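You operate a simulated robot arm through the tools that you are given. There is no shell and no other tool.

Carry out the task below with a simulated two-armed robot. There is one attempt and no reset: what you move stays moved.

Task
Burp both bottles in the holder, then put them in the white crate.
Fine: till the froth has gone down; clasps shut again. Set down upright: yellow-clasp bottle, black-clasp bottle.
Where things are to end (x, y in the base frame): yellow-clasp bottle within 2 cm of [61, -34]; black-clasp bottle within 2 cm of [61, -22].

The check looks at the end state, three seconds after you hand in, the way a careful person would. Anything else that was tipped, shoved, dropped, spilled or broken makes it a failure.

Robot
Two 7-joint arms with two-finger parallel grippers on one trunk that stands fixed in place. Base frame: the origin is at the foot of the trunk, x ahead of it, y to its left, z up. Units: cm, rad, N and s.
The left shoulder is at [2, 11.3, 132.2], the right one opposite. With the tool pointing down near the work surface each hand reaches from about 10 to 30 cm from the base axis, measured 20 degrees to its own side. Payload 1.57 kg a hand.
The tool frame of a hand sits at the grasp point between the pads (the TCP): z along the fingers, y along the line on which they close. The tips reach 3 cm beyond it. The gripper opens to 8 cm. The fingers are 1.7 cm wide and 1.2 cm thick; the gripper's body (4 by 8.2 cm) begins 8 cm behind the TCP.
Orientation is told as [roll, pitch, yaw] about the base's x, y, z axes, in that order, counted from this pose: with the fingers straight down and closing along the base's y, the tool's x points along the base's -x, its y along +y and its z along -z.

Tools
- The arms move only by the tool nudge_tool. It takes "left_moves", "right_moves" or both (then of equal length, played together; a hand with none holds still); each is a list that holds one entry, the list of rows, each a list of 7 numbers: the shift along the base's x, y, z in mm, then the turn, a rotation vector about the base's x, y, z in rad, then the gripper command, from -1 (shut) to 1 (fully open), values between in proportion. In form: [[[x, y, z, ax, ay, az, fingers], ...]]. A call has 1 to 20 rows; each row shifts and turns the commanded pose from where the row before left it. Each row takes 0.2 s and may step no farther than 5 cm and 0.15 rad from the row before; otherwise, or with a gripper value out of range, the whole call is refused. Where a pose cannot be reached the arm comes as near as it can. A force on the tool above 40 N (or 10 N above the force at the start of the call, whichever is more), or a blocked arm, ends the call early, and 0.2 s more pass. The fingers move at their own pace (about 4.5 cm/s each) and stop on an object; they squeeze with about 24 N. The grip force told is the motor's: it shows also when the fingers shut on nothing. Time passes only in rows, and 0.2 s behind the last, so rows that do not move let the fingers close. It gives the time, the measured TCP pose, the force on the tool (base axes), the opening and the grip force at its end, in the units of the frame above (readings bear some noise), with the torque about the TCP (base axes, N m) and any sound that the robot's microphone picked up.
- Cameras (640 x 400 px; columns grow to the right, rows downward): "scene" is now at [8.89, -4.48, 145.9]; the picture's right is [-0.49, -0.87, 0.00], its down [-0.39, 0.22, -0.89] and it looks along [0.78, -0.44, -0.45] (base axes); focal length 281 px, centre (320, 200). "left" rides on the left gripper at [7.2, 0.7, -12.2] in its tool frame; the picture's right is [-0.09, 1.00, 0.00], its down [-0.84, -0.08, -0.54] and it looks along [-0.54, -0.05, 0.84] (tool axes); focal length 238 px, centre (320, 200). "right" rides on the right gripper at [7.2, -0.7, -12.2] in its tool frame; the picture's right is [0.09, 1.00, 0.00], its down [-0.84, 0.08, -0.54] and it looks along [-0.54, 0.05, 0.84] (tool axes); focal length 238 px, centre (320, 200). There is no depth. A picture from a camera that has moved, and an enlarged one, comes with that camera's place and axes in the base frame and with its lens.
- grab_frame(camera): a new picture of that camera. It takes no simulated time.
- move_column(by): slides the trunk up (or, below 0, down) by that many cm; the arms and the scene camera ride with it, the base frame stays. It gives what a move gives, with no picture.
- turn_head(pan, tilt): turns the head with the scene camera to pan (to the left, within 1.396 rad either way) and tilt (down, from -0.506 to 1.204), counted from straight ahead of the robot. It gives what a move gives.
- inspect(camera, box): a new picture of the part [left, top, right, bottom] of that camera's present view, enlarged. It takes no simulated time.
- job_done(): hands the job in; it is judged then, once.

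Nothing tells you positions but the pictures and the camera data. Unless the task says otherwise, let go and move clear before handing in.

The tools are called after "Request:" as name(argument=value, ...) on one line, values as JSON. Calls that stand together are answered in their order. nudge_tool: Moves the arms, as the interface text tells. Its arguments: {"type":"object","properties":{"left_moves":{"type":"array","items":{"type":"array","items":{"type":"array","items":{"type":"number"}}}},"right_moves":{"type":"array","items":{"type":"array","items":{"type":"array","items":{"type":"number"}}}}},"required":[]} The other tools are called the same way: move_column (by) slides the trunk up or down; turn_head (pan, tilt) turns the head that bears the scene camera; grab_frame (camera) takes a picture; inspect (camera, box) takes an enlarged picture of a part of a camera's view; job_done () hands the job in.

At the start:

```text
time_s: 0.0
left_eef_pos: [39.61, -6.68, 129.21]
left_orientation: [-0.001, 0.0, -0.001]
left_contact_force: [0.3, -1.0, 0.2]
left_wrist_torque: [0.01, 0.02, 0.01]
left_finger_gap: 8.0
left_grip_force: 0.1
right_eef_pos: [25.66, -30.79, 134.74]
right_orientation: [0.002, -0.001, -0.002]
right_contact_force: [0.5, -0.3, -0.5]
right_wrist_torque: [0.03, 0.01, -0.02]
right_finger_gap: 8.02
right_grip_force: 0.0
trunk travel left (down, up): [-37.5, 19.5]
head pan, tilt: [-0.517, 0.466]
```

scene: 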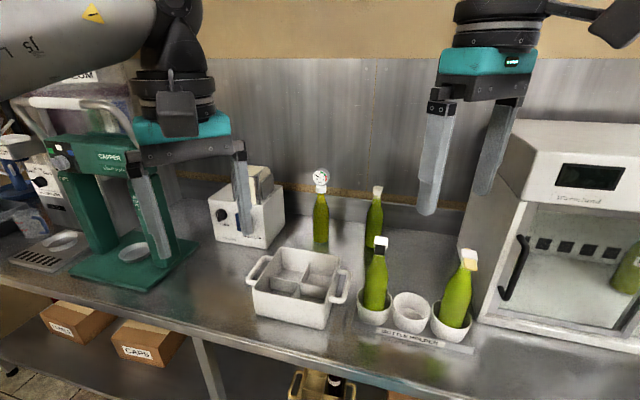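
right: 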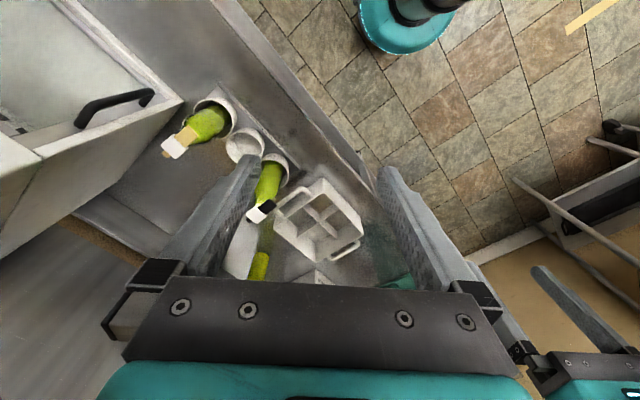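
left: 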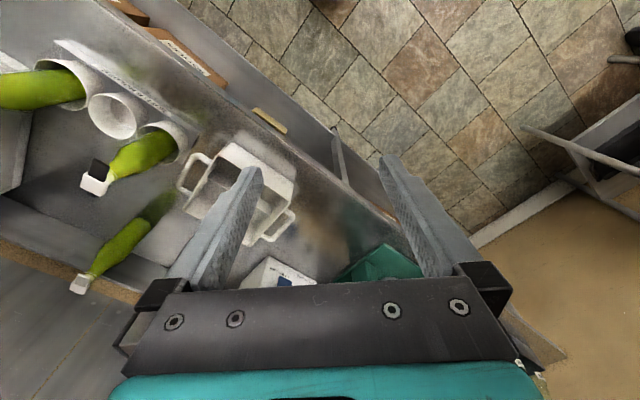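

I see a counter with a white crate, a holder with two clasp bottles (black-looking and yellow-looking), two more bottles behind, and a fridge to the right. First I'll enlarge the views to understand the clasps.

Request:
inspect(camera="scene", box=[340, 220, 500, 360])

Request:
inspect(camera="scene", box=[230, 150, 400, 340])

Request:
inspect(camera="scene", box=[460, 100, 640, 360])

Request:
inspect(camera="right", box=[140, 60, 380, 300])

Request:
inspect(camera="left", box=[0, 40, 300, 300])

```text
2.86 times, centred on (420, 290) of scene
camera zoom: at [8.89, -4.48, 145.9], right [-0.49, -0.87, 0.0], down [-0.39, 0.22, -0.89], along [0.78, -0.44, -0.45], focal length 804 px, centre (34, -57)
```

zoom: 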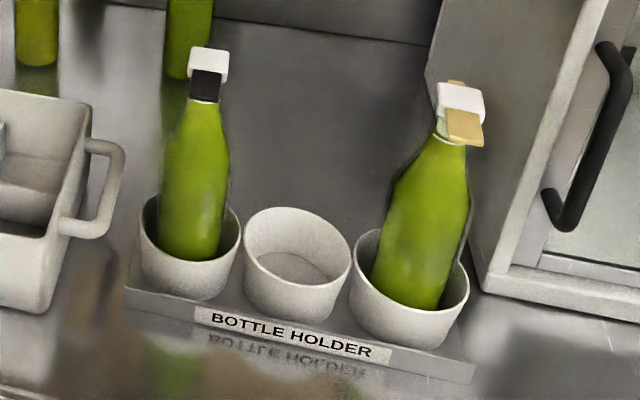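

```text
2.11 times, centred on (315, 245) of scene
camera zoom: at [8.89, -4.48, 145.9], right [-0.49, -0.87, 0.0], down [-0.39, 0.22, -0.89], along [0.78, -0.44, -0.45], focal length 592 px, centre (330, 105)
```

zoom: 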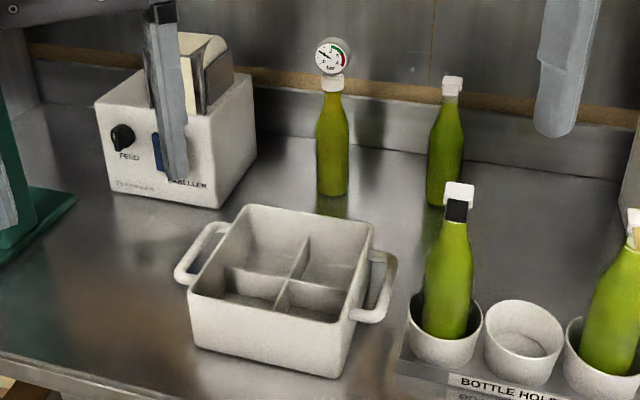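

```text
1.54 times, centred on (550, 230) of scene
camera zoom: at [8.89, -4.48, 145.9], right [-0.49, -0.87, 0.0], down [-0.39, 0.22, -0.89], along [0.78, -0.44, -0.45], focal length 433 px, centre (-34, 154)
```

zoom: 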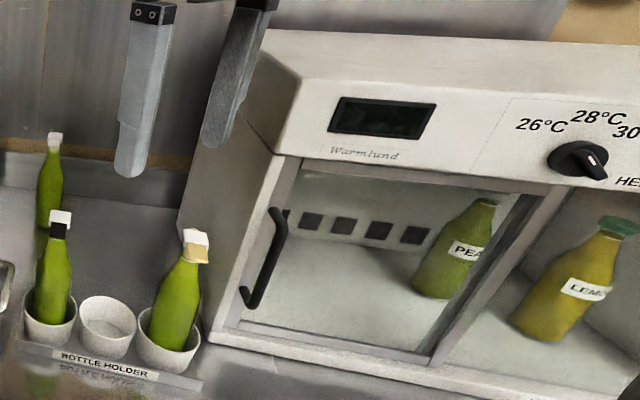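

```text
1.67 times, centred on (260, 180) of right
camera zoom: at [18.3, -31.57, 146.9], right [-0.09, 1.0, 0.0], down [0.84, 0.08, 0.54], along [0.54, 0.05, -0.84], focal length 397 px, centre (420, 233)
```

zoom: 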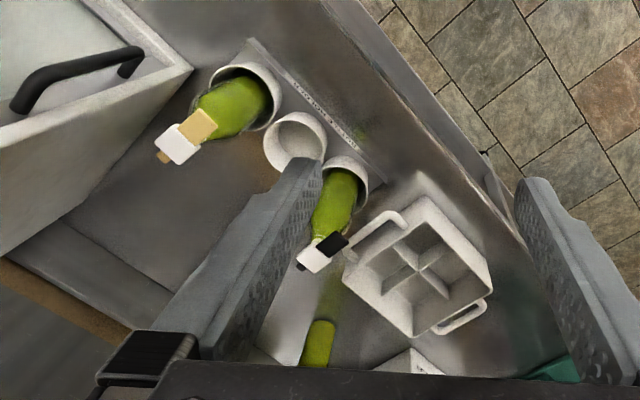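

```text
1.54 times, centred on (150, 170) of left
camera zoom: at [32.37, -5.99, 141.27], right [0.09, 1.0, 0.0], down [0.84, -0.08, 0.54], along [0.54, -0.05, -0.84], focal length 367 px, centre (582, 246)
```

zoom: 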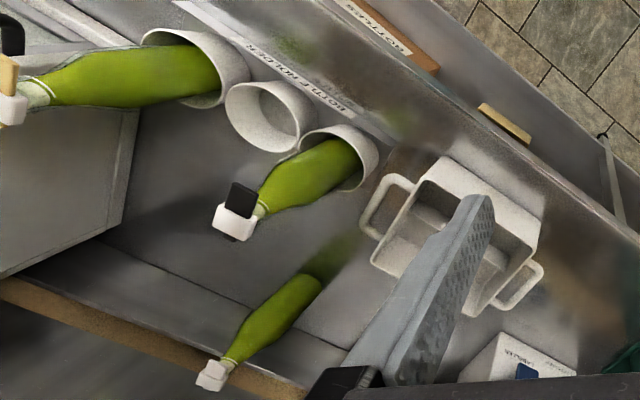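

The bottles are swing-tops with a coloured lever on a white cap: black cap near [46, -41, 110], yellow near [35, -55, 108.5]. I'll point the head at them for a closer view and measure the crate.

Request:
turn_head(pan=-0.8, tilt=0.7)

```text
time_s: 0.8
left_eef_pos: [39.44, -6.64, 129.14]
left_orientation: [-0.001, 0.0, -0.001]
left_contact_force: [-1.0, -0.4, -1.3]
left_wrist_torque: [0.0, 0.02, 0.03]
left_finger_gap: 8.01
left_grip_force: 0.0
right_eef_pos: [25.63, -30.89, 134.82]
right_orientation: [0.0, 0.0, -0.001]
right_contact_force: [1.6, -0.7, -0.7]
right_wrist_torque: [0.01, -0.04, 0.01]
right_finger_gap: 8.0
right_grip_force: 0.1
trunk travel left (down, up): [-37.5, 19.5]
head pan, tilt: [-0.799, 0.7]
```

Request:
grab_frame(camera="scene")

Request:
inspect(camera="scene", box=[280, 150, 360, 200])

Request:
inspect(camera="scene", box=[370, 150, 450, 200])

```text
taken
camera scene: at [6.85, -6.03, 143.83], right [-0.72, -0.7, 0.0], down [-0.45, 0.46, -0.77], along [0.53, -0.55, -0.64], focal length 281 px, centre (320, 200)
```

scene: 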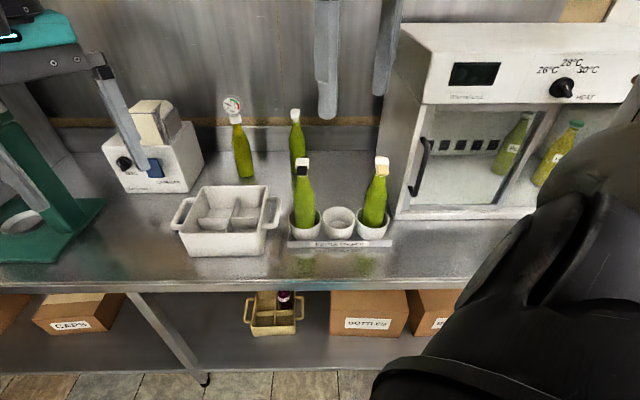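

```text
8.00 times, centred on (320, 175) of scene
camera zoom: at [6.85, -6.03, 143.83], right [-0.72, -0.7, 0.0], down [-0.45, 0.46, -0.77], along [0.53, -0.55, -0.64], focal length 2250 px, centre (320, 400)
```

zoom: 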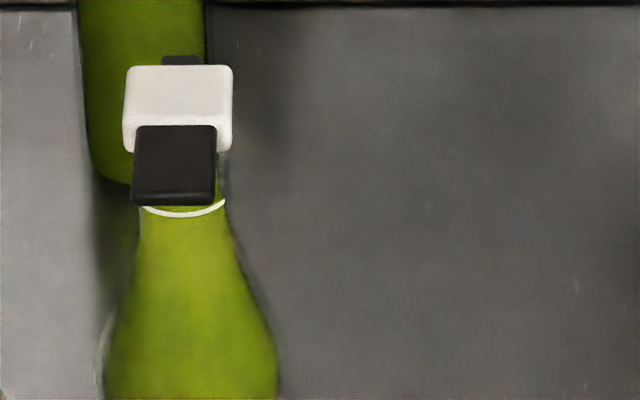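

```text
8.00 times, centred on (410, 175) of scene
camera zoom: at [6.85, -6.03, 143.83], right [-0.72, -0.7, 0.0], down [-0.45, 0.46, -0.77], along [0.53, -0.55, -0.64], focal length 2250 px, centre (-400, 400)
```

zoom: 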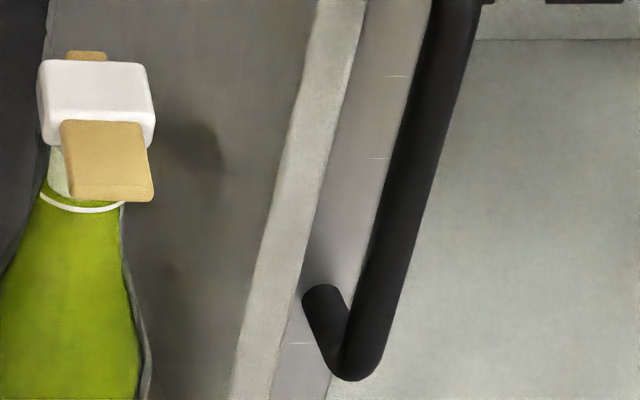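

The levers face the robot (front of the counter) with a hinge at the back of each cap; the crate's four compartments centre around [61, -28]. I'll turn the right hand toward the black bottle for a close wrist view.

Request:
nudge_tool(right_moves=[[[0, 0, 0, 0, 0, -0.15, 0], [0, 0, 0, 0, 0, -0.15, 0], [0, 0, 0, 0, 0, -0.15, 0], [0, 0, 0, 0, 0, -0.15, 0], [0, 0, 0, 0, 0, -0.15, 0], [0, 0, 0, -0.102, -0.11, 0, 0], [0, 0, 0, -0.102, -0.11, 0, 0], [0, 0, 0, -0.102, -0.11, 0, 0], [0, 0, 0, -0.102, -0.11, 0, 0], [0, 0, 0, 0, 0, 0, 0]]])

```text
time_s: 3.0
left_eef_pos: [39.55, -6.68, 129.2]
left_orientation: [0.001, -0.001, -0.001]
left_contact_force: [0.4, -0.4, -0.1]
left_wrist_torque: [-0.02, 0.0, -0.02]
left_finger_gap: 8.01
left_grip_force: 0.1
right_eef_pos: [25.66, -31.03, 134.88]
right_orientation: [0.002, -0.603, -0.751]
right_contact_force: [-0.2, -0.1, -0.7]
right_wrist_torque: [0.02, 0.02, -0.01]
right_finger_gap: 4.02
right_grip_force: 0.0
trunk travel left (down, up): [-37.5, 19.5]
head pan, tilt: [-0.799, 0.7]
```

Request:
grab_frame(camera="right")

Request:
grab_frame(camera="scene")

```text
taken
camera right: at [15.68, -22.72, 140.7], right [0.62, 0.78, -0.05], down [0.33, -0.21, 0.92], along [0.71, -0.59, -0.39], focal length 238 px, centre (320, 200)
```

right: 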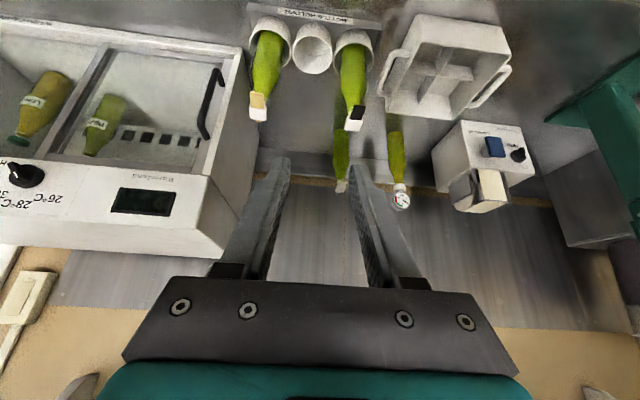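

```text
taken
camera scene: at [6.86, -6.05, 143.83], right [-0.72, -0.7, 0.0], down [-0.45, 0.46, -0.76], along [0.53, -0.55, -0.64], focal length 281 px, centre (320, 200)
```

scene: 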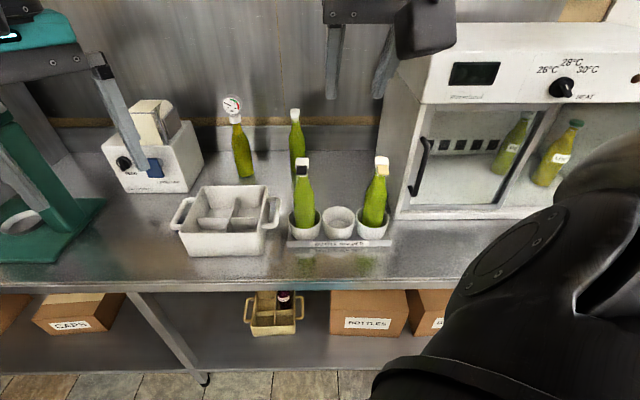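

The wrist camera (upside-down) shows the holder, crate and rear bottles clearly. I'll enlarge to measure the crate and caps.

Request:
inspect(camera="right", box=[370, 0, 530, 130])

Request:
inspect(camera="right", box=[230, 0, 390, 130])

Request:
inspect(camera="scene", box=[160, 140, 400, 270])

```text
3.08 times, centred on (450, 65) of right
camera zoom: at [15.68, -22.72, 140.7], right [0.62, 0.78, -0.05], down [0.33, -0.21, 0.92], along [0.71, -0.59, -0.39], focal length 733 px, centre (-80, 615)
```

zoom: 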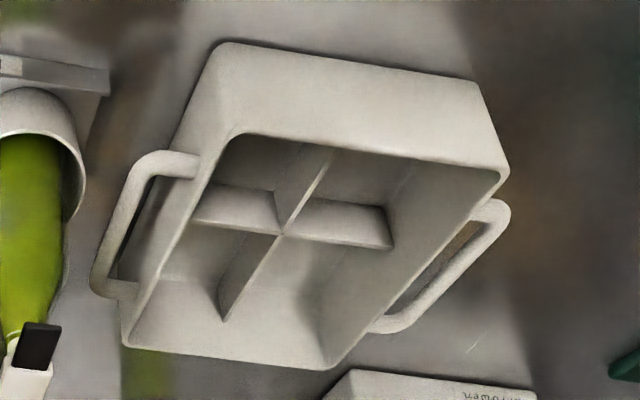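

```text
3.08 times, centred on (310, 65) of right
camera zoom: at [15.68, -22.72, 140.7], right [0.62, 0.78, -0.05], down [0.33, -0.21, 0.92], along [0.71, -0.59, -0.39], focal length 733 px, centre (351, 615)
```

zoom: 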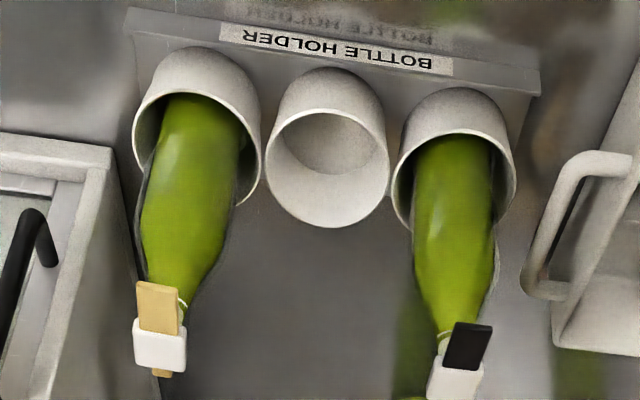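

```text
2.67 times, centred on (280, 205) of scene
camera zoom: at [6.86, -6.05, 143.83], right [-0.72, -0.7, 0.0], down [-0.45, 0.46, -0.76], along [0.53, -0.55, -0.64], focal length 750 px, centre (427, 187)
```

zoom: 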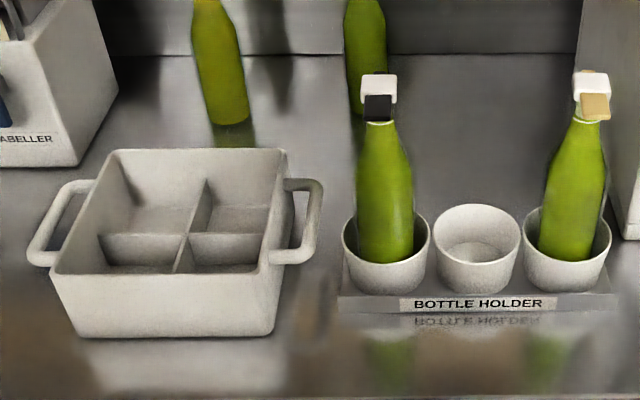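

Crate centre ≈ [61, -28], rim z ≈ 97, counter z ≈ 88; black bottle's cup ≈ [44.7, -39.6], yellow's ≈ [32.4, -51.3]. I'll lower the right hand, levelled so its camera looks about horizontally at the black cap from ~20 cm.

Request:
nudge_tool(right_moves=[[[14, -3, -12, -0.102, -0.11, 0, 0], [14, -3, -12, -0.102, -0.11, 0, 0], [14, -3, -24, -0.068, -0.073, 0, 0], [14, -3, -24, 0, 0, 0, 0], [14, -3, -24, 0, 0, 0, 0], [14, -3, -24, 0, 0, 0, 0], [14, -3, -24, 0, 0, 0, 0], [14, -3, -24, 0, 0, 0, 0], [14, -3, -36, 0, 0, 0, 0], [14, -3, -36, 0, 0, 0, 0], [0, 0, 0, 0, 0, 0, 0]]])

Request:
grab_frame(camera="right")

Request:
grab_frame(camera="scene")

```text
time_s: 5.4
left_eef_pos: [39.48, -6.55, 129.2]
left_orientation: [0.001, 0.002, 0.0]
left_contact_force: [-0.3, 0.4, 0.3]
left_wrist_torque: [0.0, -0.02, -0.02]
left_finger_gap: 8.01
left_grip_force: 0.0
right_eef_pos: [43.67, -34.57, 114.14]
right_orientation: [0.003, -0.999, -0.753]
right_contact_force: [0.0, 0.4, -0.3]
right_wrist_torque: [0.01, 0.02, 0.02]
right_finger_gap: 4.01
right_grip_force: 0.3
right hand out of reach, approached as far as the arm can: row 1, 2, 3
trunk travel left (down, up): [-37.5, 19.5]
head pan, tilt: [-0.799, 0.7]
```

```text
taken
camera right: at [32.81, -25.44, 114.66], right [0.64, 0.76, -0.08], down [0.05, 0.06, 1.0], along [0.77, -0.64, 0.0], focal length 238 px, centre (320, 200)
```

right: 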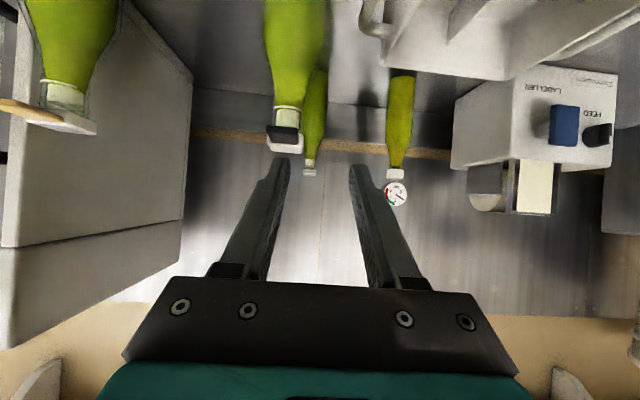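

```text
taken
camera scene: at [6.8, -6.04, 143.83], right [-0.72, -0.7, 0.0], down [-0.45, 0.46, -0.77], along [0.53, -0.55, -0.64], focal length 281 px, centre (320, 200)
```

scene: 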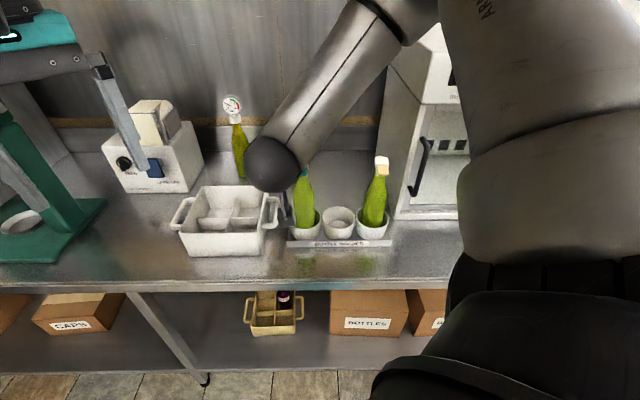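

The hand reached [43.7, -34.6, 114]; the camera is level and I can see the cap from the front-side. Enlarging.

Request:
inspect(camera="right", box=[240, 90, 340, 190])

Request:
inspect(camera="right", box=[0, 60, 120, 150])

```text
4.00 times, centred on (290, 140) of right
camera zoom: at [32.81, -25.44, 114.66], right [0.64, 0.76, -0.08], down [0.05, 0.06, 1.0], along [0.77, -0.64, 0.0], focal length 953 px, centre (440, 440)
```

zoom: 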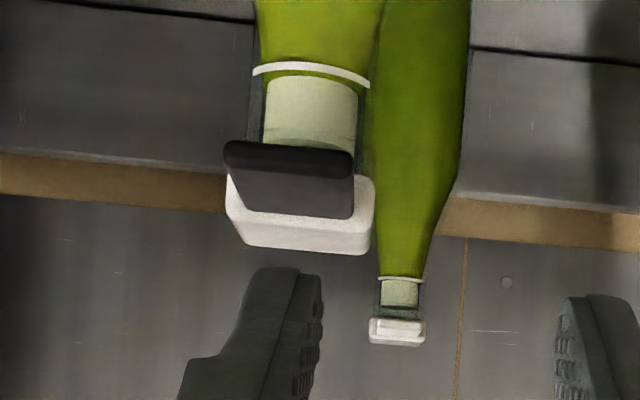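

```text
4.44 times, centred on (60, 105) of right
camera zoom: at [32.81, -25.44, 114.66], right [0.64, 0.76, -0.08], down [0.05, 0.06, 1.0], along [0.77, -0.64, 0.0], focal length 1059 px, centre (1476, 622)
```

zoom: 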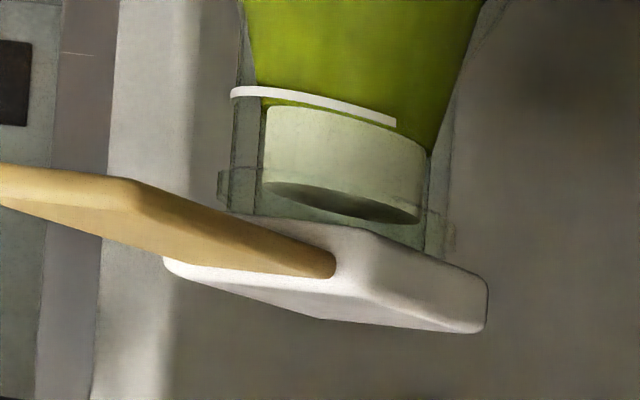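

The lever tab sticks forward-and-down from the cap front toward the robot, with the hinge at the rear. I plan to straddle the tab with fingers closing vertically, so I back off and roll the right hand 90° (camera to the robot-left side), moving the left hand out of the way too.

Request:
nudge_tool(right_moves=[[[-30, 28, 0, 0, 0, 0, 0], [-30, 28, 0, 0, 0, 0, 0], [0, 0, 0, -0.098, -0.106, 0, 0], [0, 0, 0, -0.098, -0.106, 0, 0], [0, 0, 0, -0.098, -0.106, 0, 0], [0, 0, 0, -0.098, -0.106, 0, 0], [0, 0, 0, 0.105, -0.098, 0, 0], [0, 0, 0, 0.105, -0.098, 0, 0], [0, 0, 0, 0.105, -0.098, 0, 0], [0, 0, 0, 0.105, -0.098, 0, 0], [0, 0, 0, 0.105, -0.098, 0, 0], [0, 0, 0, 0.105, -0.098, 0, 0], [0, 0, 0, 0.105, -0.098, 0, 0], [0, 0, 0, 0.105, -0.098, 0, 0], [0, 0, 0, 0.105, -0.098, 0, 0], [0, 0, 0, 0.105, -0.098, 0, 0], [0, 0, 0, 0.105, -0.098, 0, 0], [0, 0, 0, 0, 0, 0, 0]]], left_moves=[[[0, 20, 0, 0, 0, 0, 0], [0, 20, 0, 0, 0, 0, 0], [0, 20, 0, 0, 0, 0, 0], [0, 20, 0, 0, 0, 0, 0], [0, 20, 0, 0, 0, 0, 0], [0, 20, 0, 0, 0, 0, 0], [0, 0, 0, 0, 0, 0, 0], [0, 0, 0, 0, 0, 0, 0], [0, 0, 0, 0, 0, 0, 0], [0, 0, 0, 0, 0, 0, 0], [0, 0, 0, 0, 0, 0, 0], [0, 0, 0, 0, 0, 0, 0], [0, 0, 0, 0, 0, 0, 0], [0, 0, 0, 0, 0, 0, 0], [0, 0, 0, 0, 0, 0, 0], [0, 0, 0, 0, 0, 0, 0], [0, 0, 0, 0, 0, 0, 0], [0, 0, 0, 0, 0, 0, 0]]])

Request:
grab_frame(camera="right")

Request:
grab_frame(camera="scene")

```text
time_s: 9.2
left_eef_pos: [39.35, 5.24, 129.19]
left_orientation: [0.001, 0.0, 0.001]
left_contact_force: [-0.2, 0.3, -0.1]
left_wrist_torque: [-0.03, 0.04, 0.01]
left_finger_gap: 4.01
left_grip_force: 0.0
right_eef_pos: [41.83, -33.99, 116.58]
right_orientation: [1.571, 0.014, -2.326]
right_contact_force: [0.3, -0.3, -0.3]
right_wrist_torque: [0.01, 0.01, -0.01]
right_finger_gap: 4.0
right_grip_force: 0.0
right hand out of reach, approached as far as the arm can: row 5, 6
trunk travel left (down, up): [-37.5, 19.5]
head pan, tilt: [-0.799, 0.7]
```

```text
taken
camera right: at [37.92, -20.27, 115.86], right [0.05, 0.06, 1.0], down [-0.97, -0.24, 0.06], along [0.24, -0.97, 0.04], focal length 238 px, centre (320, 200)
```

right: 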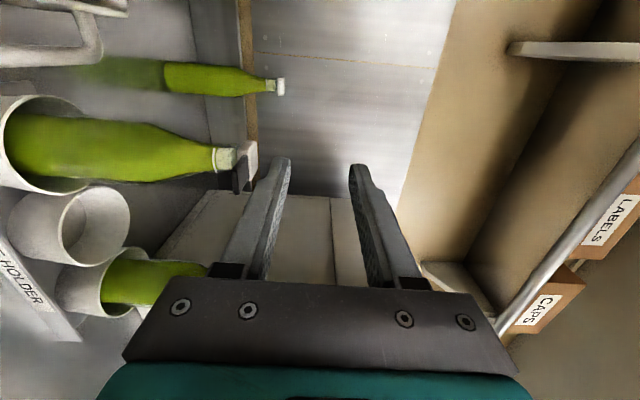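

```text
taken
camera scene: at [6.84, -6.04, 143.83], right [-0.72, -0.7, 0.0], down [-0.45, 0.46, -0.76], along [0.53, -0.55, -0.64], focal length 281 px, centre (320, 200)
```

scene: 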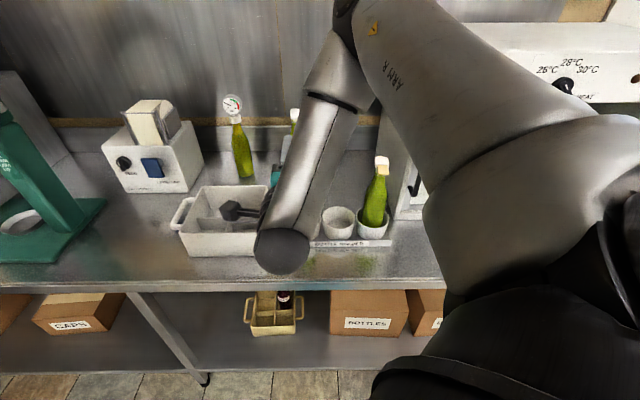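

The hand is now rolled with fingers closing vertically, and the camera sees the clasp from the side. Enlarging.

Request:
inspect(camera="right", box=[190, 110, 310, 230])

Request:
inspect(camera="right", box=[240, 60, 300, 120])

```text
3.33 times, centred on (250, 170) of right
camera zoom: at [37.92, -20.27, 115.86], right [0.05, 0.06, 1.0], down [-0.97, -0.24, 0.06], along [0.24, -0.97, 0.04], focal length 794 px, centre (553, 300)
```

zoom: 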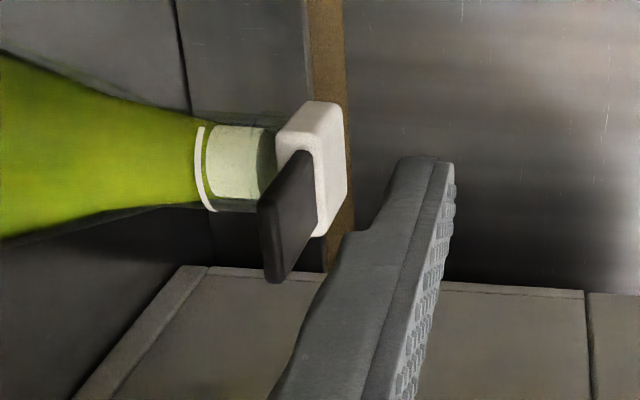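

```text
6.67 times, centred on (270, 90) of right
camera zoom: at [37.92, -20.27, 115.86], right [0.05, 0.06, 1.0], down [-0.97, -0.24, 0.06], along [0.24, -0.97, 0.04], focal length 1589 px, centre (653, 933)
```

zoom: 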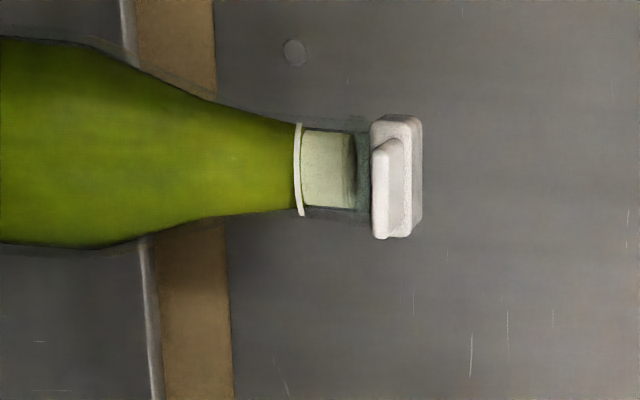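

From three views the black cap centre is ≈ [46.4, -41.0, 110.1] and the tab reaches ~3 cm forward of it, nearly level at z ≈ 109.7. I'll back off a little, centre the hand on the tab, and lower to its height in front of it.

Request:
nudge_tool(right_moves=[[[-15, 14, 0, 0, 0, 0, 0], [-15, 14, 0, 0, 0, 0, 0], [-3, -3, -12, 0, 0, 0, 0], [-3, -3, -12, 0, 0, 0, 0], [-3, -3, -12, 0, 0, 0, 0], [-3, -3, -12, 0, 0, 0, 0], [0, 0, -12, 0, 0, 0, 0], [0, 0, -9, 0, 0, 0, 0], [0, 0, 0, 0, 0, 0, 0]]])

Request:
grab_frame(camera="right")

Request:
grab_frame(camera="scene")

```text
time_s: 11.2
left_eef_pos: [39.42, 5.36, 129.35]
left_orientation: [0.0, 0.0, -0.001]
left_contact_force: [-0.3, 0.2, 0.3]
left_wrist_torque: [0.05, -0.01, 0.0]
left_finger_gap: 4.01
left_grip_force: 0.1
right_eef_pos: [40.09, -35.72, 115.37]
right_orientation: [1.57, 0.014, -2.327]
right_contact_force: [0.1, -0.5, -0.6]
right_wrist_torque: [0.01, 0.04, 0.0]
right_finger_gap: 3.98
right_grip_force: 0.0
right hand out of reach, approached as far as the arm can: row 1, 2, 3, 4, 5, 6, 7, 8
trunk travel left (down, up): [-37.5, 19.5]
head pan, tilt: [-0.799, 0.7]
```

```text
taken
camera right: at [36.02, -22.21, 114.64], right [0.05, 0.06, 1.0], down [-0.97, -0.24, 0.07], along [0.24, -0.97, 0.04], focal length 238 px, centre (320, 200)
```

right: 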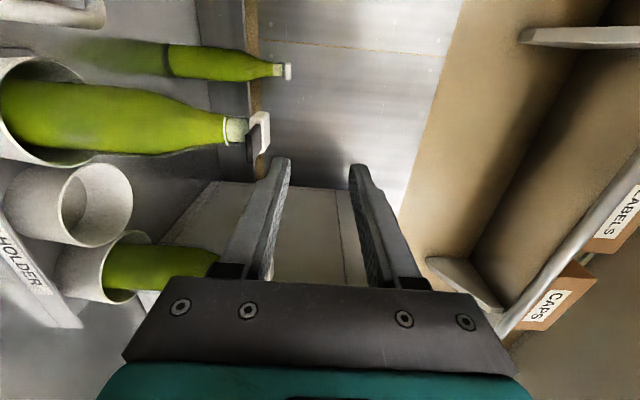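

```text
taken
camera scene: at [6.84, -6.04, 143.83], right [-0.72, -0.7, 0.0], down [-0.45, 0.46, -0.76], along [0.53, -0.55, -0.64], focal length 281 px, centre (320, 200)
```

scene: 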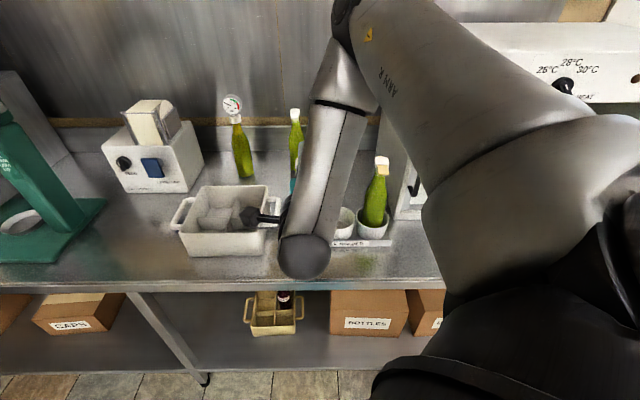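

The hand is at its folded limit here (wrist too close to the shoulder), so I'll raise the trunk 15 cm to gain freedom and then come down.

Request:
move_column(by=16)

Request:
nudge_tool(right_moves=[[[-10, 10, 0, 0, 0, 0, 0], [-10, 10, 0, 0, 0, 0, 0], [-10, 10, 0, 0, 0, 0, 0], [0, 0, -20, 0, 0, 0, 0], [0, 0, -20, 0, 0, 0, 0], [0, 0, -20, 0, 0, 0, 0], [0, 0, -20, 0, 0, 0, 0], [0, 0, -20, 0, 0, 0, 0], [0, 0, -20, 0, 0, 0, 0], [0, 0, -20, 0, 0, 0, 0], [0, 0, -20, 0, 0, 0, 0], [0, 0, -20, 0, 0, 0, 0], [0, 0, 0, 0, 0, 0, 0]]])

Request:
grab_frame(camera="right")

Request:
grab_frame(camera="scene")

```text
time_s: 13.0
left_eef_pos: [39.38, 5.32, 145.19]
left_orientation: [0.0, 0.0, 0.0]
left_contact_force: [0.7, -0.7, 0.6]
left_wrist_torque: [-0.02, -0.01, 0.0]
left_finger_gap: 4.01
left_grip_force: 0.1
right_eef_pos: [39.93, -35.77, 131.4]
right_orientation: [1.572, 0.013, -2.326]
right_contact_force: [0.3, 0.3, -0.3]
right_wrist_torque: [-0.02, 0.01, -0.01]
right_finger_gap: 4.01
right_grip_force: 0.0
trunk travel left (down, up): [-53.5, 3.5]
head pan, tilt: [-0.799, 0.7]
```

```text
time_s: 15.8
left_eef_pos: [39.36, 5.31, 145.29]
left_orientation: [0.001, -0.001, 0.001]
left_contact_force: [-0.2, -0.3, -0.6]
left_wrist_torque: [-0.01, -0.02, 0.01]
left_finger_gap: 4.0
left_grip_force: 0.1
right_eef_pos: [39.59, -36.31, 131.02]
right_orientation: [1.568, 0.013, -2.325]
right_contact_force: [0.1, 0.7, 0.3]
right_wrist_torque: [-0.03, -0.02, 0.01]
right_finger_gap: 3.99
right_grip_force: 0.0
right hand out of reach, approached as far as the arm can: row 1, 2, 3, 4, 5, 6, 7, 8, 9, 10, 11, 12
trunk travel left (down, up): [-53.5, 3.5]
head pan, tilt: [-0.799, 0.7]
```

```text
taken
camera right: at [35.49, -22.72, 130.39], right [0.06, 0.06, 1.0], down [-0.97, -0.24, 0.07], along [0.24, -0.97, 0.04], focal length 238 px, centre (320, 200)
```

right: 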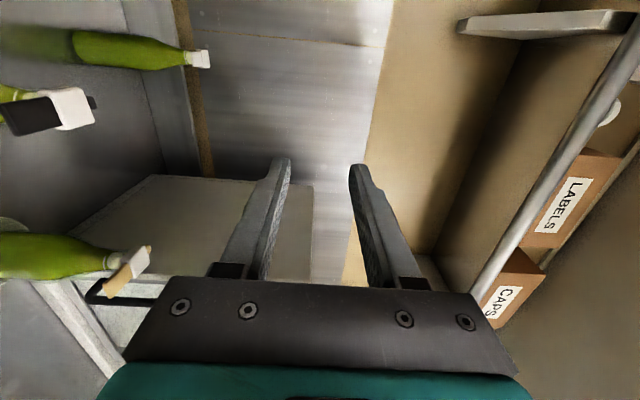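

```text
taken
camera scene: at [6.84, -6.04, 159.83], right [-0.72, -0.7, 0.0], down [-0.45, 0.46, -0.76], along [0.53, -0.55, -0.64], focal length 281 px, centre (320, 200)
```

scene: 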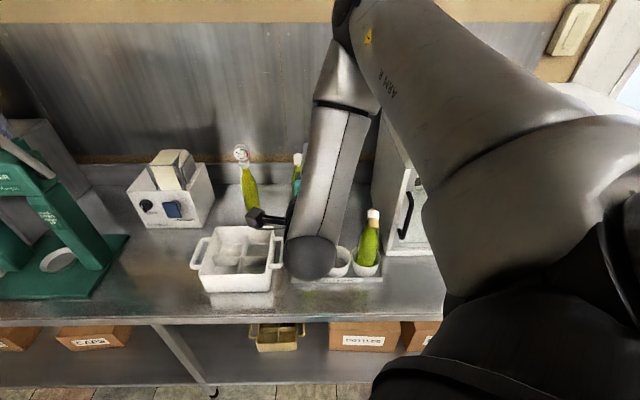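

Raising went the wrong way: relative to the shoulder the hand needs to be higher, not lower. I'll lift the hand 15 cm first, then lower the trunk well below the start height.

Request:
nudge_tool(right_moves=[[[0, 0, 15, 0, 0, 0, 0], [0, 0, 15, 0, 0, 0, 0], [0, 0, 15, 0, 0, 0, 0], [0, 0, 15, 0, 0, 0, 0], [-7, 7, 15, 0, 0, 0, 0], [-7, 7, 15, 0, 0, 0, 0], [-7, 7, 15, 0, 0, 0, 0], [-7, 7, 15, 0, 0, 0, 0], [-7, 7, 15, 0, 0, 0, 0], [-7, 7, 15, 0, 0, 0, 0], [0, 0, 0, 0, 0, 0, 0]]])

```text
time_s: 18.2
left_eef_pos: [39.5, 5.27, 145.26]
left_orientation: [0.001, 0.0, 0.001]
left_contact_force: [-0.1, 0.7, 1.2]
left_wrist_torque: [0.0, 0.02, 0.02]
left_finger_gap: 4.02
left_grip_force: 0.0
right_eef_pos: [39.93, -32.16, 144.7]
right_orientation: [1.571, 0.011, -2.328]
right_contact_force: [0.2, -0.7, -0.1]
right_wrist_torque: [0.0, 0.0, 0.01]
right_finger_gap: 4.0
right_grip_force: 0.1
right hand out of reach, approached as far as the arm can: row 7, 8, 9, 10
trunk travel left (down, up): [-53.5, 3.5]
head pan, tilt: [-0.799, 0.7]
```

At shoulder-relative height ~-3.5 the hand can sit right in front of the tab, so I'll lower the trunk in steps, checking clearance of the arm against the fridge.

Request:
move_column(by=-15)

Request:
turn_head(pan=-1.1, tilt=0.5)

Request:
grab_frame(camera="scene")

Request:
grab_frame(camera="left")

Request:
grab_frame(camera="right")

```text
time_s: 20.0
left_eef_pos: [39.46, 5.22, 130.26]
left_orientation: [0.0, 0.001, 0.0]
left_contact_force: [-0.9, 0.3, 0.2]
left_wrist_torque: [0.0, -0.02, -0.01]
left_finger_gap: 4.0
left_grip_force: 0.0
right_eef_pos: [39.8, -32.12, 129.79]
right_orientation: [1.572, 0.013, -2.328]
right_contact_force: [0.5, 0.0, -0.4]
right_wrist_torque: [0.03, -0.01, 0.03]
right_finger_gap: 4.0
right_grip_force: 0.0
trunk travel left (down, up): [-38.5, 18.5]
head pan, tilt: [-0.799, 0.7]
```

```text
time_s: 20.8
left_eef_pos: [39.38, 5.31, 130.33]
left_orientation: [0.0, 0.0, 0.0]
left_contact_force: [0.4, 0.0, -0.8]
left_wrist_torque: [0.02, -0.03, -0.03]
left_finger_gap: 4.02
left_grip_force: 0.0
right_eef_pos: [39.88, -32.24, 129.82]
right_orientation: [1.571, 0.012, -2.327]
right_contact_force: [0.1, -0.4, -0.7]
right_wrist_torque: [0.01, -0.01, 0.0]
right_finger_gap: 4.01
right_grip_force: 0.0
trunk travel left (down, up): [-38.5, 18.5]
head pan, tilt: [-1.1, 0.499]
```

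```text
taken
camera scene: at [5.06, -8.06, 146.6], right [-0.89, -0.45, 0.0], down [-0.22, 0.43, -0.88], along [0.4, -0.78, -0.48], focal length 281 px, centre (320, 200)
```

scene: 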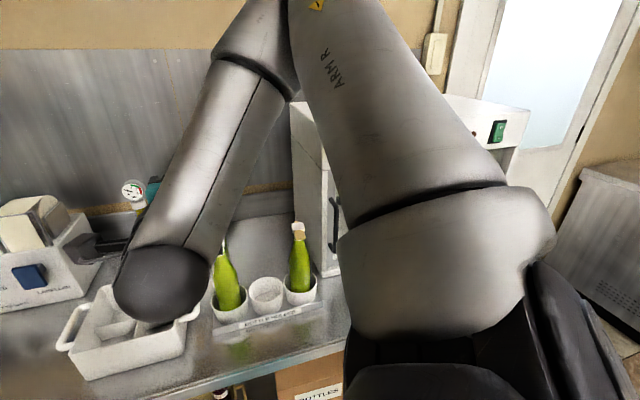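

```text
taken
camera left: at [32.29, 5.97, 142.39], right [0.09, 1.0, 0.0], down [0.84, -0.08, 0.54], along [0.54, -0.05, -0.84], focal length 238 px, centre (320, 200)
```

left: 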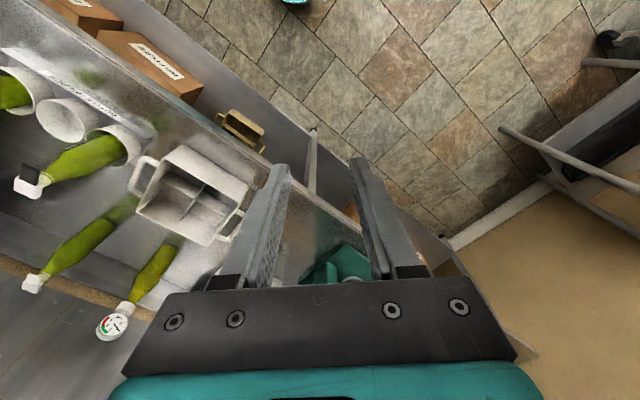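

```text
taken
camera right: at [35.89, -18.6, 129.11], right [0.05, 0.06, 1.0], down [-0.97, -0.24, 0.07], along [0.24, -0.97, 0.04], focal length 238 px, centre (320, 200)
```

right: 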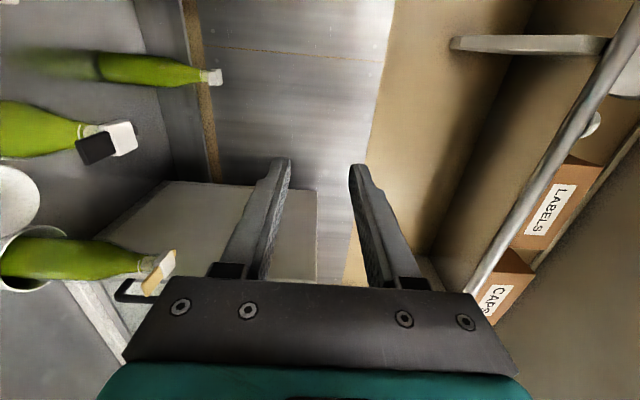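

Clearances look fine (fridge front is well beyond the elbow). I'll lower the trunk another 20 cm in two steps.

Request:
move_column(by=-10)

Request:
move_column(by=-9)

Request:
grab_frame(camera="right")

Request:
grab_frame(camera="scene")

```text
time_s: 22.1
left_eef_pos: [39.32, 5.3, 120.33]
left_orientation: [0.0, -0.001, 0.001]
left_contact_force: [-0.1, -0.1, 0.3]
left_wrist_torque: [-0.03, 0.01, -0.01]
left_finger_gap: 4.01
left_grip_force: 0.0
right_eef_pos: [39.95, -32.17, 119.9]
right_orientation: [1.571, 0.011, -2.327]
right_contact_force: [-0.3, 0.3, -0.3]
right_wrist_torque: [0.0, -0.02, 0.01]
right_finger_gap: 4.0
right_grip_force: 0.1
trunk travel left (down, up): [-28.5, 28.5]
head pan, tilt: [-1.1, 0.499]
```

```text
time_s: 23.4
left_eef_pos: [39.42, 5.28, 111.35]
left_orientation: [0.001, 0.002, -0.001]
left_contact_force: [-0.1, 0.5, 0.4]
left_wrist_torque: [0.0, -0.02, 0.02]
left_finger_gap: 3.98
left_grip_force: 0.1
right_eef_pos: [39.89, -32.15, 110.82]
right_orientation: [1.573, 0.013, -2.328]
right_contact_force: [0.7, 0.1, 0.7]
right_wrist_torque: [-0.03, 0.0, 0.02]
right_finger_gap: 3.98
right_grip_force: 0.0
trunk travel left (down, up): [-19.5, 37.5]
head pan, tilt: [-1.1, 0.499]
```

```text
taken
camera right: at [35.88, -18.6, 110.12], right [0.05, 0.06, 1.0], down [-0.97, -0.24, 0.07], along [0.24, -0.97, 0.04], focal length 238 px, centre (320, 200)
```

right: 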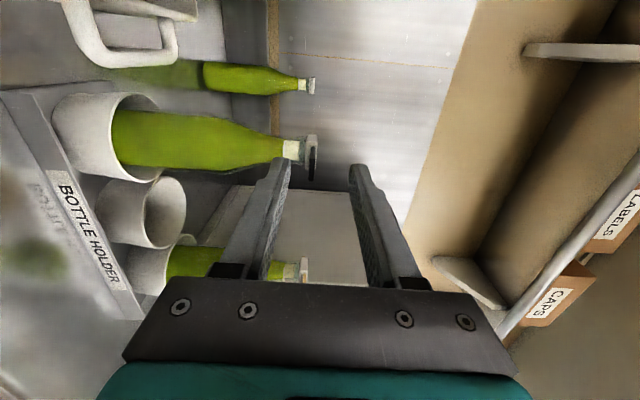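

```text
taken
camera scene: at [5.04, -8.06, 127.61], right [-0.89, -0.45, 0.0], down [-0.22, 0.43, -0.88], along [0.4, -0.78, -0.48], focal length 281 px, centre (320, 200)
```

scene: 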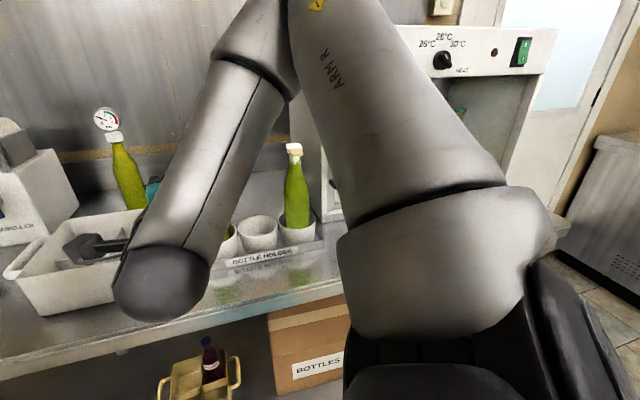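

Now the hand is level with the black cap and the tab is visible between/beyond the fingers. Enlarging to gauge alignment.

Request:
inspect(camera="right", box=[250, 110, 370, 210])

Request:
inspect(camera="scene", box=[270, 130, 330, 180])

```text
4.00 times, centred on (310, 160) of right
camera zoom: at [35.88, -18.6, 110.12], right [0.05, 0.06, 1.0], down [-0.97, -0.24, 0.07], along [0.24, -0.97, 0.04], focal length 953 px, centre (360, 360)
```

zoom: 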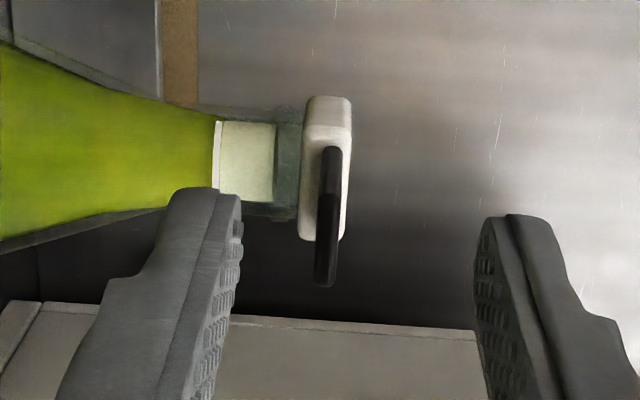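

```text
8.00 times, centred on (300, 155) of scene
camera zoom: at [5.04, -8.06, 127.61], right [-0.89, -0.45, 0.0], down [-0.22, 0.43, -0.88], along [0.4, -0.78, -0.48], focal length 2250 px, centre (480, 560)
```

zoom: 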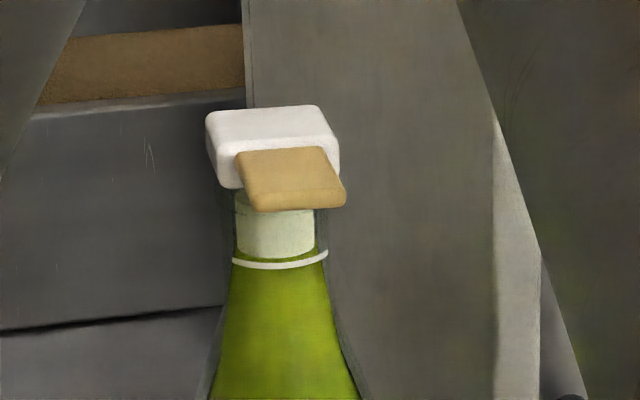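

The tab is level at z ≈ 110.0, tip ≈ [43.4, -37.9], between the finger heights. I'll shift sideways ~1.8 cm to centre and slide forward so the fingers straddle the tab.

Request:
nudge_tool(right_moves=[[[-6, -6.5, 0, 0, 0, 0, 0], [-6, -6.5, 0, 0, 0, 0, 0], [10, -9, 0, 0, 0, 0, 0], [10, -9, 0, 0, 0, 0, 0], [10, -9, 0, 0, 0, 0, 0], [0, 0, 0, 0, 0, 0, 0]]])

Request:
grab_frame(camera="right")

Request:
inspect(camera="right", box=[250, 110, 370, 210])

```text
time_s: 24.8
left_eef_pos: [39.43, 5.35, 111.24]
left_orientation: [0.001, 0.0, 0.001]
left_contact_force: [-0.4, -0.1, -0.3]
left_wrist_torque: [-0.01, -0.01, 0.01]
left_finger_gap: 3.99
left_grip_force: 0.0
right_eef_pos: [42.85, -36.24, 110.47]
right_orientation: [1.573, 0.013, -2.328]
right_contact_force: [-0.5, -1.2, -0.6]
right_wrist_torque: [0.0, 0.01, 0.0]
right_finger_gap: 4.02
right_grip_force: 0.1
right hand out of reach, approached as far as the arm can: row 1, 2
trunk travel left (down, up): [-19.5, 37.5]
head pan, tilt: [-1.1, 0.499]
```

```text
taken
camera right: at [38.77, -22.6, 109.77], right [0.05, 0.06, 1.0], down [-0.97, -0.24, 0.07], along [0.24, -0.97, 0.04], focal length 238 px, centre (320, 200)
```

right: 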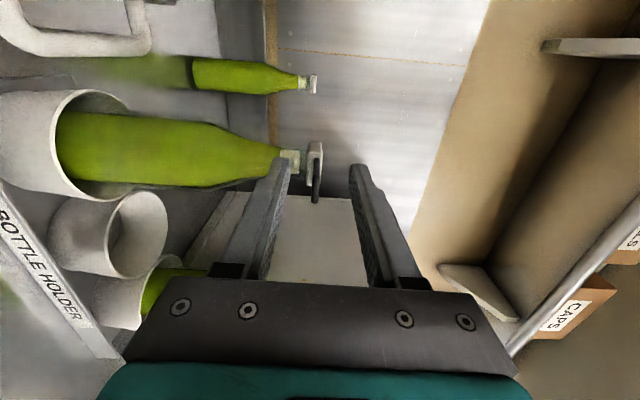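

```text
4.00 times, centred on (310, 160) of right
camera zoom: at [38.77, -22.6, 109.77], right [0.05, 0.06, 1.0], down [-0.97, -0.24, 0.07], along [0.24, -0.97, 0.04], focal length 953 px, centre (360, 360)
```

zoom: 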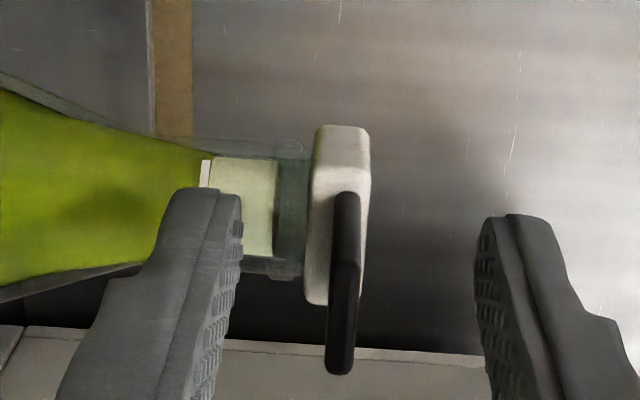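

Fingers straddle the tab with ~1.4 cm insertion; I'll shift another ~8 mm sideways to centre, and slightly forward.

Request:
nudge_tool(right_moves=[[[-2.5, -8.5, 0, 0, 0, 0, 0], [0, 0, 0, 0, 0, 0, 0]]])

Request:
inspect(camera="right", box=[220, 90, 380, 220])

Request:
turn_head(pan=-0.75, tilt=0.3)

Request:
grab_frame(camera="scene")

Request:
grab_frame(camera="left")

```text
time_s: 25.4
left_eef_pos: [39.48, 5.36, 111.29]
left_orientation: [-0.001, 0.0, 0.0]
left_contact_force: [-0.4, 0.0, 0.3]
left_wrist_torque: [-0.03, -0.02, 0.01]
left_finger_gap: 3.98
left_grip_force: 0.1
right_eef_pos: [42.48, -36.94, 110.35]
right_orientation: [1.571, 0.013, -2.329]
right_contact_force: [-1.0, 0.0, 0.2]
right_wrist_torque: [-0.01, 0.0, 0.02]
right_finger_gap: 3.98
right_grip_force: 0.0
trunk travel left (down, up): [-19.5, 37.5]
head pan, tilt: [-1.1, 0.499]
```

```text
3.08 times, centred on (300, 155) of right
camera zoom: at [38.53, -23.47, 109.79], right [0.05, 0.06, 1.0], down [-0.97, -0.24, 0.07], along [0.24, -0.97, 0.04], focal length 733 px, centre (382, 338)
```

zoom: 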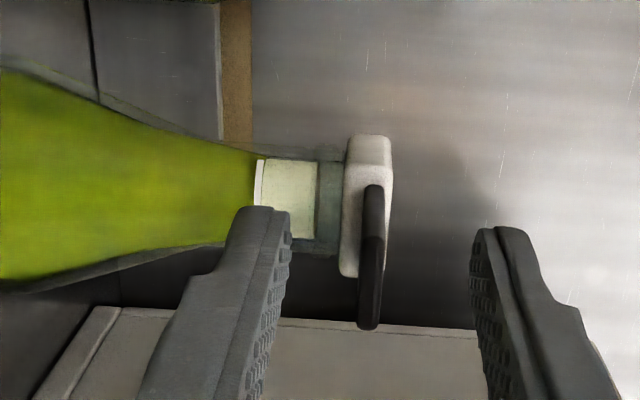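

```text
time_s: 26.2
left_eef_pos: [39.48, 5.28, 111.3]
left_orientation: [0.001, 0.0, 0.0]
left_contact_force: [0.0, 0.1, -0.1]
left_wrist_torque: [0.02, 0.0, -0.02]
left_finger_gap: 4.02
left_grip_force: 0.0
right_eef_pos: [42.45, -37.02, 110.5]
right_orientation: [1.572, 0.013, -2.328]
right_contact_force: [0.6, 0.4, 0.1]
right_wrist_torque: [-0.01, 0.01, 0.0]
right_finger_gap: 3.97
right_grip_force: 0.0
trunk travel left (down, up): [-19.5, 37.5]
head pan, tilt: [-0.75, 0.3]
```

```text
taken
camera scene: at [7.74, -6.33, 129.44], right [-0.68, -0.73, 0.0], down [-0.22, 0.2, -0.96], along [0.7, -0.65, -0.3], focal length 281 px, centre (320, 200)
```

scene: 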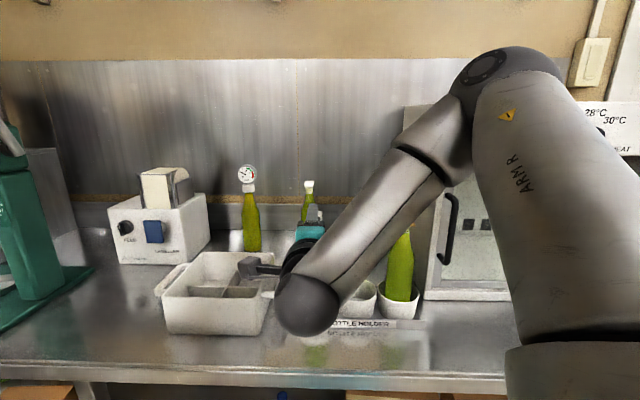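

```text
taken
camera left: at [32.28, 5.97, 123.39], right [0.09, 1.0, 0.0], down [0.84, -0.08, 0.54], along [0.54, -0.05, -0.84], focal length 238 px, centre (320, 200)
```

left: 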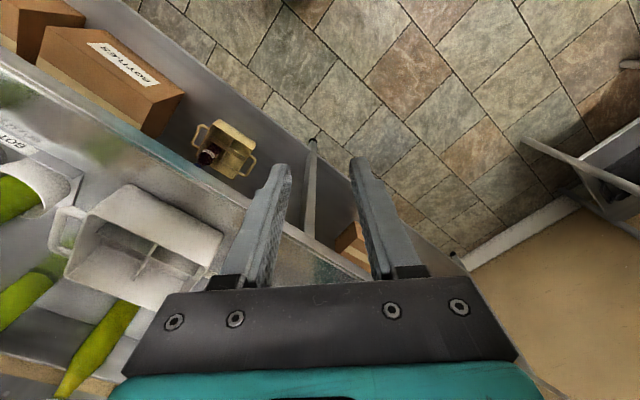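

Aligned on the tab. I'll narrow the gap to ~2 cm around it, then raise gently in small steps, watching force and froth.

Request:
nudge_tool(right_moves=[[[0, 0, 0, 0, 0, 0, -0.5], [0, 0, 0, 0, 0, 0, -0.5], [0, 0, 0, 0, 0, 0, -0.5], [0, 0, 2, 0, 0, 0, -0.5], [0, 0, 2, 0, 0, 0, -0.5], [0, 0, 0, 0, 0, 0, -0.5]]])

Request:
inspect(camera="right", box=[220, 90, 380, 220])

```text
time_s: 27.6
left_eef_pos: [39.39, 5.34, 111.21]
left_orientation: [0.0, 0.0, 0.0]
left_contact_force: [0.1, -0.4, 0.2]
left_wrist_torque: [-0.02, 0.01, 0.01]
left_finger_gap: 3.98
left_grip_force: 0.0
right_eef_pos: [42.49, -37.17, 110.99]
right_orientation: [1.571, 0.012, -2.328]
right_contact_force: [0.1, 0.8, 0.6]
right_wrist_torque: [-0.02, -0.05, 0.02]
right_finger_gap: 2.0
right_grip_force: 0.0
trunk travel left (down, up): [-19.5, 37.5]
head pan, tilt: [-0.75, 0.3]
```

```text
3.08 times, centred on (300, 155) of right
camera zoom: at [38.56, -23.59, 110.3], right [0.05, 0.06, 1.0], down [-0.97, -0.24, 0.07], along [0.24, -0.97, 0.04], focal length 733 px, centre (382, 338)
```

zoom: 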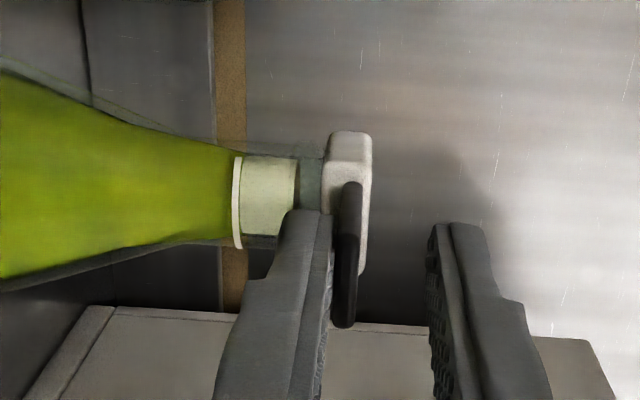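

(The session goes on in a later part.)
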